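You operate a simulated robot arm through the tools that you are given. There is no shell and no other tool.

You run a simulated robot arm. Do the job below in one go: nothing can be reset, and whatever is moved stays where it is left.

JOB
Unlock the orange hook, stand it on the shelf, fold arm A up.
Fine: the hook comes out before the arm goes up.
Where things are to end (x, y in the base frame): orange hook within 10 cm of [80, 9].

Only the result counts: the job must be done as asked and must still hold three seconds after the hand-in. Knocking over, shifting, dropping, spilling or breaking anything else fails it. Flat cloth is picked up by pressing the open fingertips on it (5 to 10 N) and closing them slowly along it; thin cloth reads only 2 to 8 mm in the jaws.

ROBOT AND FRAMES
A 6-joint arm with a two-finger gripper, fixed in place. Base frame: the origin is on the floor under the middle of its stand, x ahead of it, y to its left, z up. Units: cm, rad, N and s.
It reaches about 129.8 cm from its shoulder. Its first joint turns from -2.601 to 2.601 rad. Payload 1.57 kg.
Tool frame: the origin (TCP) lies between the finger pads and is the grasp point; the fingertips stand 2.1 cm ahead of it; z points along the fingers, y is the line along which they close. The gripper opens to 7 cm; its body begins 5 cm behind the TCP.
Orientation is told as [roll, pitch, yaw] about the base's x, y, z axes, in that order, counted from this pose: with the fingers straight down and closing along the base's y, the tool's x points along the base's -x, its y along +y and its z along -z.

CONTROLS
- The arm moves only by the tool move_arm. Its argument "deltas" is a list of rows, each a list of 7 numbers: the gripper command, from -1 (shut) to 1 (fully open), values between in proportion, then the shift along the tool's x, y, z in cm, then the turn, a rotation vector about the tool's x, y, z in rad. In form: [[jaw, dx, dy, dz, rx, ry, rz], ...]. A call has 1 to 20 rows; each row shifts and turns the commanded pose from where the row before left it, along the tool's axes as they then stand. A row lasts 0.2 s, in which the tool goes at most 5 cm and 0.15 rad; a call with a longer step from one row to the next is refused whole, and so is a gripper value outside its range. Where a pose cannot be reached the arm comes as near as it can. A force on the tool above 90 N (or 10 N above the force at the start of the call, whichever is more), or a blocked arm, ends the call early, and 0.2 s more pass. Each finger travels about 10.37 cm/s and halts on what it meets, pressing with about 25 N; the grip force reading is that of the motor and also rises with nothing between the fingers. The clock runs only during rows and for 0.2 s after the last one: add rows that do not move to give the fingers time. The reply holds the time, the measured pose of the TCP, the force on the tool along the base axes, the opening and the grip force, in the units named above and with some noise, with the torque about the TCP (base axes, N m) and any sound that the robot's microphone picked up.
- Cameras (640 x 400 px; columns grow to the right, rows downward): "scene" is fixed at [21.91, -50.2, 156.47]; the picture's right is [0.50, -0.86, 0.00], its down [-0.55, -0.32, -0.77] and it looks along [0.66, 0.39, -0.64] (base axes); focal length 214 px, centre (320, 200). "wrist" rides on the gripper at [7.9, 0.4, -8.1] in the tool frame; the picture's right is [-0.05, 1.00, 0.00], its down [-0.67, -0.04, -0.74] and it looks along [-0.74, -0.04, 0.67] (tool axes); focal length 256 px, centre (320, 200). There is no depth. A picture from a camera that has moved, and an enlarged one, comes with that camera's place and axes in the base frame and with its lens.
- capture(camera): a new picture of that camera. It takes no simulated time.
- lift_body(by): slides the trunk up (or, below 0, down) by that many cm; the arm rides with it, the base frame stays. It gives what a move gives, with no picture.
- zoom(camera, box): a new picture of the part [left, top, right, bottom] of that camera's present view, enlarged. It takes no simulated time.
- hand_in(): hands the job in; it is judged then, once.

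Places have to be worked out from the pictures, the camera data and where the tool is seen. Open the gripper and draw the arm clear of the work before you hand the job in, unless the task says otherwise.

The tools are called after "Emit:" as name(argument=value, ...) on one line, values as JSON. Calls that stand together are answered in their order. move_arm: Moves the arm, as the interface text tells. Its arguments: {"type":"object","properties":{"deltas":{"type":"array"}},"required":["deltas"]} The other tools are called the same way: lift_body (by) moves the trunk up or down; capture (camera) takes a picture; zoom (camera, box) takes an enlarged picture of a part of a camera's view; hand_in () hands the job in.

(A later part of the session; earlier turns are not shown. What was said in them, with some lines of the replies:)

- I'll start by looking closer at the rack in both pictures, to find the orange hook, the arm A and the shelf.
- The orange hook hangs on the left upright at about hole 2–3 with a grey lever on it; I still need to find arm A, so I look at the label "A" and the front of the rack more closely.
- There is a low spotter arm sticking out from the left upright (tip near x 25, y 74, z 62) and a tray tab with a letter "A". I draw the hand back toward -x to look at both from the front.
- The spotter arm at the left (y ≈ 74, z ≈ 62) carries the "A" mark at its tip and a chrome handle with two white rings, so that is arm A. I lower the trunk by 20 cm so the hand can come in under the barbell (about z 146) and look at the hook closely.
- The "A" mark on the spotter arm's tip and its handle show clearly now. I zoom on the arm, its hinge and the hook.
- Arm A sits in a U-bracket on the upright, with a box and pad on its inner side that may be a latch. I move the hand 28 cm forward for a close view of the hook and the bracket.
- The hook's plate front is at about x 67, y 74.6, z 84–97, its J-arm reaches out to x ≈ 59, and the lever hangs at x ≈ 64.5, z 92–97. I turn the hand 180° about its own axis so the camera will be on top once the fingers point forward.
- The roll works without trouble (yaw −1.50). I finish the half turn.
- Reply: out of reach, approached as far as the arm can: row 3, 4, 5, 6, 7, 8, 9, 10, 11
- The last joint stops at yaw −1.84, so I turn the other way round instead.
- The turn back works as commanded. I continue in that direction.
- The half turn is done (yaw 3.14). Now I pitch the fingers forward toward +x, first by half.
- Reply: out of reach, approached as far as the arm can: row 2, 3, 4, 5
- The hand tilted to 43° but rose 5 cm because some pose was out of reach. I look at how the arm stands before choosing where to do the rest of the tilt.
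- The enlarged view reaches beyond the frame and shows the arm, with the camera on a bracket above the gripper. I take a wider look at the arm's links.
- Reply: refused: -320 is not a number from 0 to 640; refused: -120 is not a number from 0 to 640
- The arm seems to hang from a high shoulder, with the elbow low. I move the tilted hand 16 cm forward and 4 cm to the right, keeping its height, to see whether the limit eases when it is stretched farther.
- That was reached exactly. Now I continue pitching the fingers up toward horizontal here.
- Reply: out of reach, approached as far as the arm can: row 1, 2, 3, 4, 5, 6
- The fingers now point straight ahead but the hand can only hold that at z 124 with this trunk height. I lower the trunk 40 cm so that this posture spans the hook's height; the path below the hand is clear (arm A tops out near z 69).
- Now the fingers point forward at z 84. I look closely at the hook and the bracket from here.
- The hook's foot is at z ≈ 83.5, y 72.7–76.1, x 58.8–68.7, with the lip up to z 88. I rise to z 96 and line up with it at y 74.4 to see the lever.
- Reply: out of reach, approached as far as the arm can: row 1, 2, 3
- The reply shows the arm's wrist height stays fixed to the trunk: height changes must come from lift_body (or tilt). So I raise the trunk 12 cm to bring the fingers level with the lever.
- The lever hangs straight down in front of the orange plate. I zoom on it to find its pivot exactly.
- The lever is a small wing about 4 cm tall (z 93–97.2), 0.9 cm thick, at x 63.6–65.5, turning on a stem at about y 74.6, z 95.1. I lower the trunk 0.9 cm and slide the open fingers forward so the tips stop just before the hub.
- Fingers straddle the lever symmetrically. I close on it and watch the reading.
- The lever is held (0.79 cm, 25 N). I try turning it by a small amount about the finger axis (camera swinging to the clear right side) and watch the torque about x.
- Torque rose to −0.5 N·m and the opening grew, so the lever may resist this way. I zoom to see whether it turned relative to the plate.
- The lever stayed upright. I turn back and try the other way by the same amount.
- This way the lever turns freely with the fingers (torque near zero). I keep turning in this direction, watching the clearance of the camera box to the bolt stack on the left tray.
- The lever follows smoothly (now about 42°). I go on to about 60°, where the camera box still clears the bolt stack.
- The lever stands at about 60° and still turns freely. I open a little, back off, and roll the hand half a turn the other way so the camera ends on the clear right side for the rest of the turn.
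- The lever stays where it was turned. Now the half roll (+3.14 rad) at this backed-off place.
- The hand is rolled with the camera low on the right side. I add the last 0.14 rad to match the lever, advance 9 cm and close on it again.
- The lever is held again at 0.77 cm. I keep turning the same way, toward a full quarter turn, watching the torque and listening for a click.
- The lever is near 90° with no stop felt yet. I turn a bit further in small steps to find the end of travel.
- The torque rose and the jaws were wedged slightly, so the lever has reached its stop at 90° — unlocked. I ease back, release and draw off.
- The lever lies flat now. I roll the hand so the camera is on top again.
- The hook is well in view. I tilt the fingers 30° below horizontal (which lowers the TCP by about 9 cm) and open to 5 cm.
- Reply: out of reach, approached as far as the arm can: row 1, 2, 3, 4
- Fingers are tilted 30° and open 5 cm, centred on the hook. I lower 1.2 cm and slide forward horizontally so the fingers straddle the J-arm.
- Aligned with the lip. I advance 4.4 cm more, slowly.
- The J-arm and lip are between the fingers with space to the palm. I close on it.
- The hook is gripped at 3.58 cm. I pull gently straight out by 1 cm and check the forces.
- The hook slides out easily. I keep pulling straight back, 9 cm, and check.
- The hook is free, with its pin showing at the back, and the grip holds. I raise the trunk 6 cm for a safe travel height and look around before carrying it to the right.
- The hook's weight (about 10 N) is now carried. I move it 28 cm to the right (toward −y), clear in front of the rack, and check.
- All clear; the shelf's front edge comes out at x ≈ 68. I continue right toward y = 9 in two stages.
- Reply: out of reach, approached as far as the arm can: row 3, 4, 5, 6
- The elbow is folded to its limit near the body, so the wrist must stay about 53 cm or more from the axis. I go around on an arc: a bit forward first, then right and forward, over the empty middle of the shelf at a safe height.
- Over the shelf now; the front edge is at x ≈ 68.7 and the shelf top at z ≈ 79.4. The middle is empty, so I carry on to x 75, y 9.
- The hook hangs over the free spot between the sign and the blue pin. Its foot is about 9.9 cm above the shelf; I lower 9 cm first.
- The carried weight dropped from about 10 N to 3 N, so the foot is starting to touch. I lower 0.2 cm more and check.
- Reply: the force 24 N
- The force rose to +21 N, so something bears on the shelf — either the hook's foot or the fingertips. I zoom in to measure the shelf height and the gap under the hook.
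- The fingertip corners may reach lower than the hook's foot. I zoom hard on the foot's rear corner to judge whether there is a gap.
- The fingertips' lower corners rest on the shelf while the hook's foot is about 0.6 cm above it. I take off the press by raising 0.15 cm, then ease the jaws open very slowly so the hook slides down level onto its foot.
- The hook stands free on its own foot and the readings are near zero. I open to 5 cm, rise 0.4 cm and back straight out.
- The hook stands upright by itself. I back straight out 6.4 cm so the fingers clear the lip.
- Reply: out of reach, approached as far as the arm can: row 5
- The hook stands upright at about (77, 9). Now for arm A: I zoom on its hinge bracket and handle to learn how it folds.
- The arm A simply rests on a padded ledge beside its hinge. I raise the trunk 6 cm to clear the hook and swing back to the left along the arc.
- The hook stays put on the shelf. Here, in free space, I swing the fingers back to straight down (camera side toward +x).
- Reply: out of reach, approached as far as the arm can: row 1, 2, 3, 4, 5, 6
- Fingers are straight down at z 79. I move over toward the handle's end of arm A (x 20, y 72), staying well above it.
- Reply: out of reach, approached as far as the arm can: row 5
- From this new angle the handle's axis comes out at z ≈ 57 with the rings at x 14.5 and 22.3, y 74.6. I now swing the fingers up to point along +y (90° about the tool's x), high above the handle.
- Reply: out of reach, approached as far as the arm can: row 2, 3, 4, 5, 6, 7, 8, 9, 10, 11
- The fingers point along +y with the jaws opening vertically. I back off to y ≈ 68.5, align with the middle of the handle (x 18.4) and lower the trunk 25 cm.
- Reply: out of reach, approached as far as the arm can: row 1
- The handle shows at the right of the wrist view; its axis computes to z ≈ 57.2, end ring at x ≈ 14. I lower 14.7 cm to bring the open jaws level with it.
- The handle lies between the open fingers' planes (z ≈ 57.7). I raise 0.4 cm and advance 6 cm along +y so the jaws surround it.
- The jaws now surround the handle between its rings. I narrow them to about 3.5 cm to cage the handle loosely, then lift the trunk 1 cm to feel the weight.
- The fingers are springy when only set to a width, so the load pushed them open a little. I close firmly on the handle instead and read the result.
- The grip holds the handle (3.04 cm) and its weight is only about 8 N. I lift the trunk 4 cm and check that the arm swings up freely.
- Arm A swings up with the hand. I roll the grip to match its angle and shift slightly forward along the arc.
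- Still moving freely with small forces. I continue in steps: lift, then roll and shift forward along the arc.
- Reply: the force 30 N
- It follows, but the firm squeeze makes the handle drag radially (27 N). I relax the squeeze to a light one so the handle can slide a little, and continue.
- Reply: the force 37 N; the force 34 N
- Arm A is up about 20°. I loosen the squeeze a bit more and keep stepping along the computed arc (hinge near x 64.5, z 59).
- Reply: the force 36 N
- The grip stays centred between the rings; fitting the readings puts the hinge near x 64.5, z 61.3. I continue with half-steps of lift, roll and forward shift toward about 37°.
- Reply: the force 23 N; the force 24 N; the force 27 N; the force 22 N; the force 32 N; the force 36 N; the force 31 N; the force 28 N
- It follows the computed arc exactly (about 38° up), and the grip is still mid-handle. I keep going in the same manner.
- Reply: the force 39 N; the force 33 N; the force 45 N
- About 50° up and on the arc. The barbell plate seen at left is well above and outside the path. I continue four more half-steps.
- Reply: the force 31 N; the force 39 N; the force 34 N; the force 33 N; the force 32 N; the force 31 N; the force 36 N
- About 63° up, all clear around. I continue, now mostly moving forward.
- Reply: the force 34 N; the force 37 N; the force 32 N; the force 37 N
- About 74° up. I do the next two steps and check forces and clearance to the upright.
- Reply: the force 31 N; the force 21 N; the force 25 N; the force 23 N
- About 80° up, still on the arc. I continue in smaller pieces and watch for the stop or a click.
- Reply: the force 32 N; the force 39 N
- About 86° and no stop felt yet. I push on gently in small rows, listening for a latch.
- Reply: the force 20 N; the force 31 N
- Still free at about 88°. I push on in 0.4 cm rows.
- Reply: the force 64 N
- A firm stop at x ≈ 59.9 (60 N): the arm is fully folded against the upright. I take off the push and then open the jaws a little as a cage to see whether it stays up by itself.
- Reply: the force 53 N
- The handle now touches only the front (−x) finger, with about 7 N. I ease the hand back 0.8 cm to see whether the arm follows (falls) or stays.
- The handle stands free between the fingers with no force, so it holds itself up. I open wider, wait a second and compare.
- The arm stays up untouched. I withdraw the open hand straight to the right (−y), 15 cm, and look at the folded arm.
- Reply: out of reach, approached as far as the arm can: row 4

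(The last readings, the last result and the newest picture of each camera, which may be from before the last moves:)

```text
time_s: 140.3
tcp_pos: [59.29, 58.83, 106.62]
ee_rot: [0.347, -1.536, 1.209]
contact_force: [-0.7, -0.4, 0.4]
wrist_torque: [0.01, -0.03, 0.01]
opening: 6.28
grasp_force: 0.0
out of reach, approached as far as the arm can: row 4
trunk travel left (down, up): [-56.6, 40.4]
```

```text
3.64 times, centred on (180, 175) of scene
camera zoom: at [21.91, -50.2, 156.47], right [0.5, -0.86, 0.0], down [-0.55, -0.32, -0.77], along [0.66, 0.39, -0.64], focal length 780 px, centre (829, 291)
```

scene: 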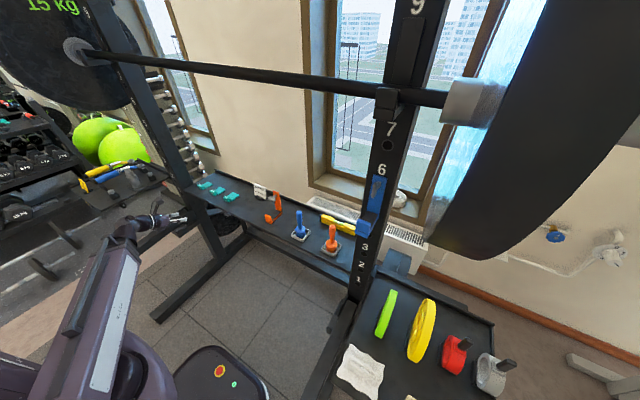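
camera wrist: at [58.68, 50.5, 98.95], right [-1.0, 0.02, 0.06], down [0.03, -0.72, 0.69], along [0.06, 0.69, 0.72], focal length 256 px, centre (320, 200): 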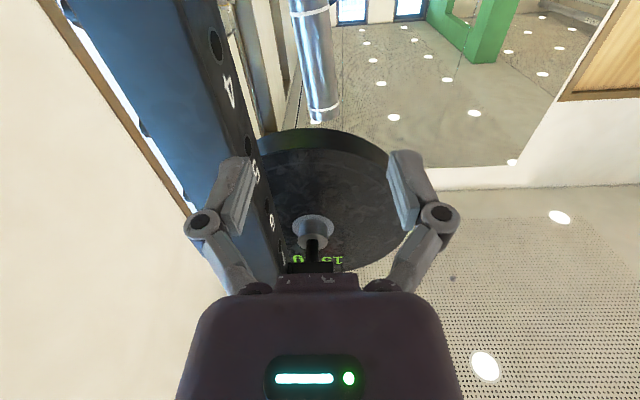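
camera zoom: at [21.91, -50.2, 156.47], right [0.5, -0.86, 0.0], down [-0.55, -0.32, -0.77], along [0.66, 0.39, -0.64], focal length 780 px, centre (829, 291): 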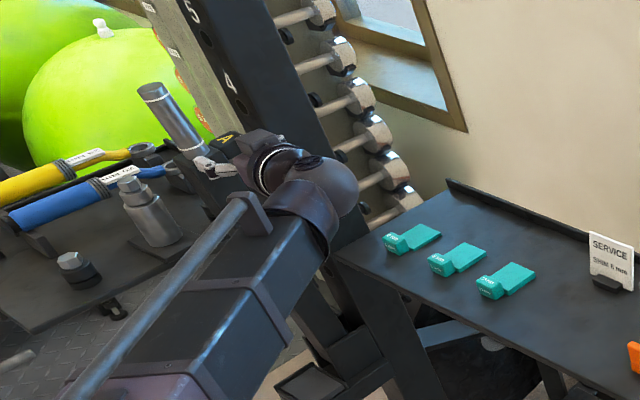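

The forearm hides the arm in the scene view, so I move the hand 20 cm back (−x) to see it.

Emit:
move_arm(deltas=[[0.8, 0, 4, 0, 0, 0, 0], [0.8, 0, 4, 0, 0, 0, 0], [0.8, 0, 4, 0, 0, 0, 0], [0.8, 0, 4, 0, 0, 0, 0], [0.8, 0, 4, 0, 0, 0, 0], [0.8, 0, 0, 0, 0, 0, 0]])

Emit:
zoom(camera="scene", box=[120, 120, 240, 230])

Emit:
capture(camera="wrist")

Emit:
capture(camera="scene")

```text
time_s: 141.7
tcp_pos: [39.32, 59.26, 106.57]
ee_rot: [0.331, -1.536, 1.225]
contact_force: [-0.4, 0.3, -0.8]
wrist_torque: [-0.04, -0.01, -0.02]
opening: 6.3
grasp_force: 0.1
out of reach, approached as far as the arm can: row 2
trunk travel left (down, up): [-56.6, 40.4]
```

```text
3.64 times, centred on (180, 175) of scene
camera zoom: at [21.91, -50.2, 156.47], right [0.5, -0.86, 0.0], down [-0.55, -0.32, -0.77], along [0.66, 0.39, -0.64], focal length 780 px, centre (829, 291)
```

zoom: 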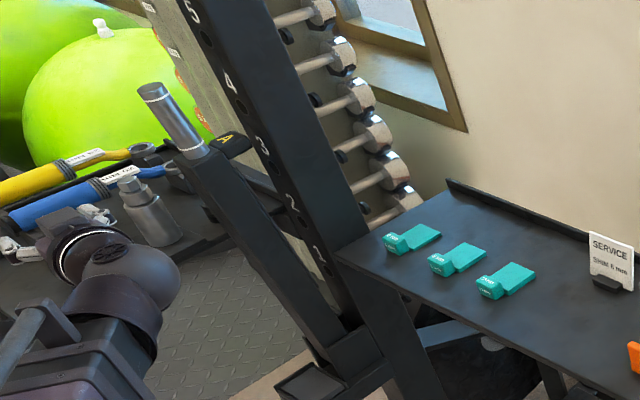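

```text
taken
camera wrist: at [38.74, 50.99, 98.95], right [-1.0, 0.02, 0.06], down [0.03, -0.72, 0.69], along [0.06, 0.69, 0.72], focal length 256 px, centre (320, 200)
```

wrist: 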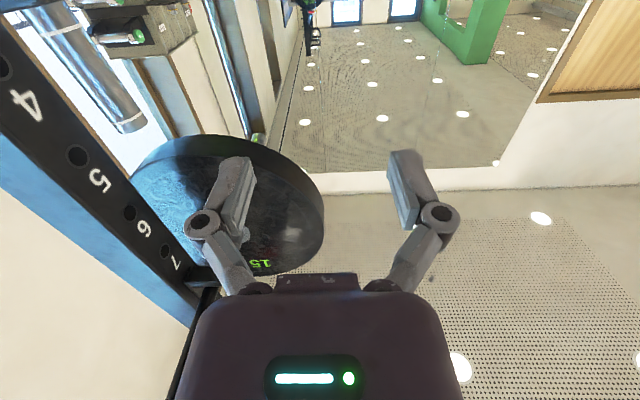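

```text
taken
```

scene: 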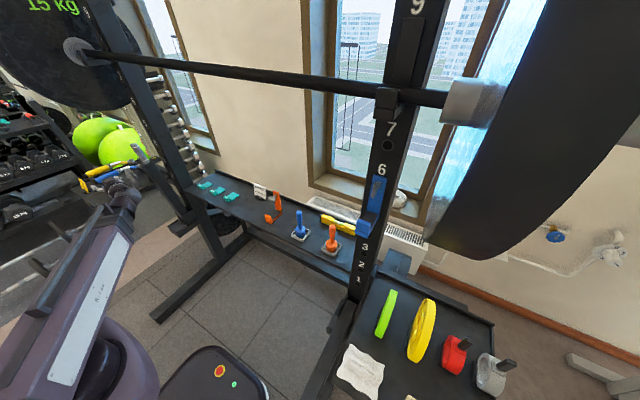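

Arm A stands up on its own. I zoom in to check that it is really all the way up — its lip against the upright.

Emit:
zoom(camera="scene", box=[150, 140, 210, 180])

Emit:
zoom(camera="scene", box=[180, 195, 230, 235])

Emit:
zoom(camera="scene", box=[255, 180, 305, 230])

```text
10.00 times, centred on (180, 160) of scene
camera zoom: at [21.91, -50.2, 156.47], right [0.5, -0.86, 0.0], down [-0.55, -0.32, -0.77], along [0.66, 0.39, -0.64], focal length 2145 px, centre (1720, 600)
```

zoom: 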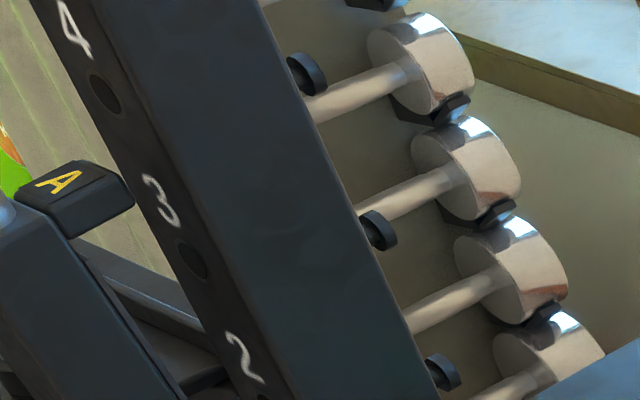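

```text
10.00 times, centred on (205, 215) of scene
camera zoom: at [21.91, -50.2, 156.47], right [0.5, -0.86, 0.0], down [-0.55, -0.32, -0.77], along [0.66, 0.39, -0.64], focal length 2145 px, centre (1470, 50)
```

zoom: 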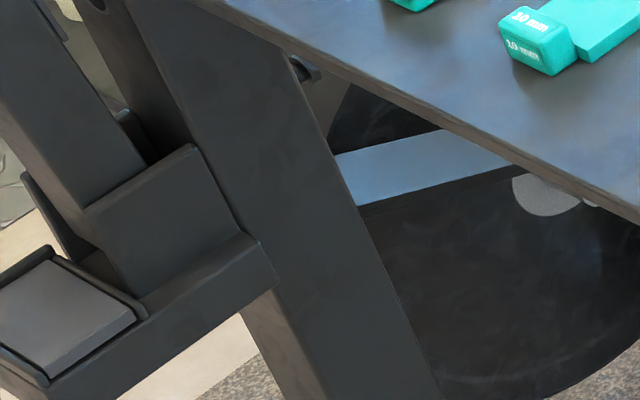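

```text
8.00 times, centred on (280, 205) of scene
camera zoom: at [21.91, -50.2, 156.47], right [0.5, -0.86, 0.0], down [-0.55, -0.32, -0.77], along [0.66, 0.39, -0.64], focal length 1716 px, centre (640, 160)
```

zoom: 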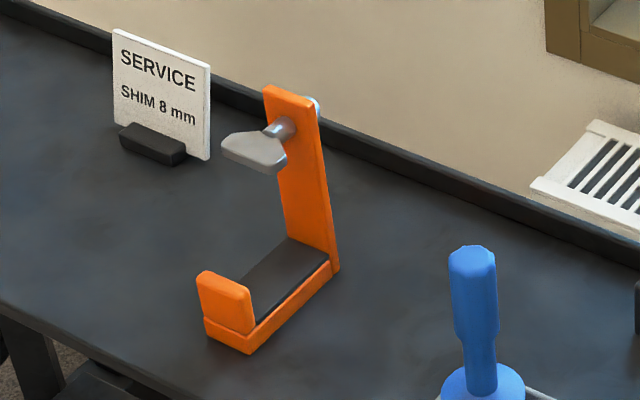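

The arm stopped hard after swinging about 89–90° from its rest, and it stays there; the hook also stands untouched on the shelf. I open fully, draw the hand back clear to the front, and let a few seconds pass to see that everything holds.

Emit:
move_arm(deltas=[[1, 0, 3.8, 2.0, 0, 0, 0], [1, 0, 3.8, 2.0, 0, 0, 0], [1, 0, 3.8, 2.0, 0, 0, 0], [1, 0, 3.8, 2.0, 0, 0, 0], [1, 0, 3.8, 2.0, 0, 0, 0], [1, 0, 0, 0, 0, 0, 0], [1, 0, 0, 0, 0, 0, 0], [1, 0, 0, 0, 0, 0, 0], [1, 0, 0, 0, 0, 0, 0], [1, 0, 0, 0, 0, 0, 0], [1, 0, 0, 0, 0, 0, 0], [1, 0, 0, 0, 0, 0, 0], [1, 0, 0, 0, 0, 0, 0], [1, 0, 0, 0, 0, 0, 0], [1, 0, 0, 0, 0, 0, 0], [1, 0, 0, 0, 0, 0, 0]])

Emit:
zoom(camera="scene", box=[120, 120, 240, 230])

Emit:
zoom(camera="scene", box=[150, 140, 210, 180])

Emit:
capture(camera="scene")

```text
time_s: 145.1
tcp_pos: [20.57, 69.56, 106.57]
ee_rot: [0.304, -1.533, 1.25]
contact_force: [1.0, -0.5, 0.5]
wrist_torque: [0.01, 0.0, 0.02]
opening: 7.0
grasp_force: 0.1
trunk travel left (down, up): [-56.6, 40.4]
```

```text
3.64 times, centred on (180, 175) of scene
camera zoom: at [21.91, -50.2, 156.47], right [0.5, -0.86, 0.0], down [-0.55, -0.32, -0.77], along [0.66, 0.39, -0.64], focal length 780 px, centre (829, 291)
```

zoom: 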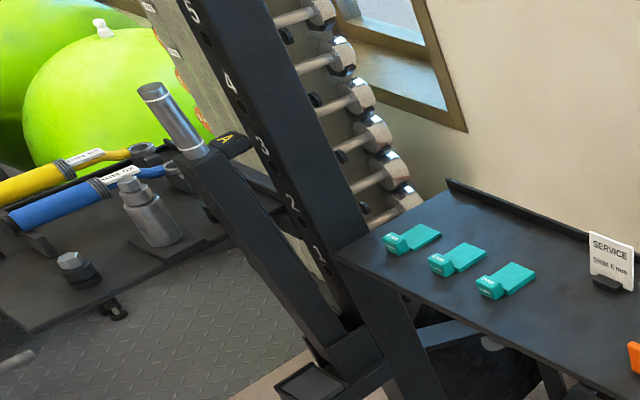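

```text
10.00 times, centred on (180, 160) of scene
camera zoom: at [21.91, -50.2, 156.47], right [0.5, -0.86, 0.0], down [-0.55, -0.32, -0.77], along [0.66, 0.39, -0.64], focal length 2145 px, centre (1720, 600)
```

zoom: 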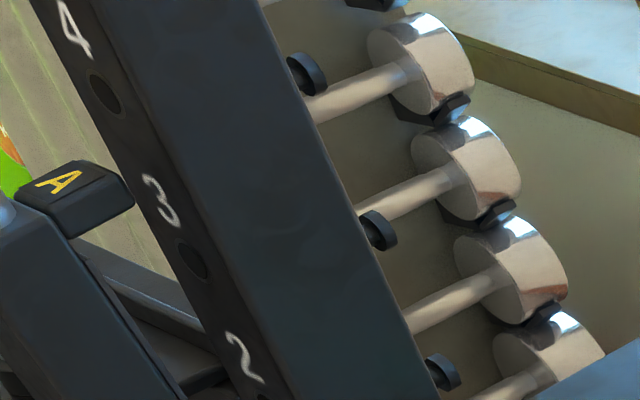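

```text
taken
```

scene: 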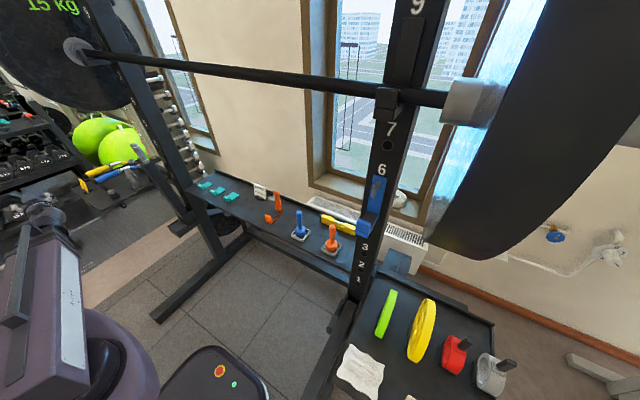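

Nothing has moved in the last several seconds: arm A stands folded up at its stop, the orange hook stands on the shelf near (77, 9), the tray and shelf items are as before, and the open hand is clear. I hand the job in.

Emit:
hand_in()

```text
The job is handed in.
```

The job is handed in: the orange hook is unlocked and standing on the shelf, and arm A is folded up. I haven't seen the judging result.

- **Hook:** I turned its lever a quarter turn to its stop, then pulled the hook straight out before touching the arm. It stands upright at about x 77, y 9, roughly 3 cm from [80, 9]. It slid the last half centimetre or so down as I eased the jaws open, and landed level.
- **Arm A:** I swung it up by its handle until it met a firm stop at about 60 N. It ended roughly 5° short of vertical, with a gap of about 2 cm between its tip and the upright. I heard no latch click. It stayed in place for more than six seconds after I let go.
- **Everything else:** the trays, shelf items, barbell and blue hook looked unchanged in the last pictures. The gripper was open and clear of the rack when I handed in.
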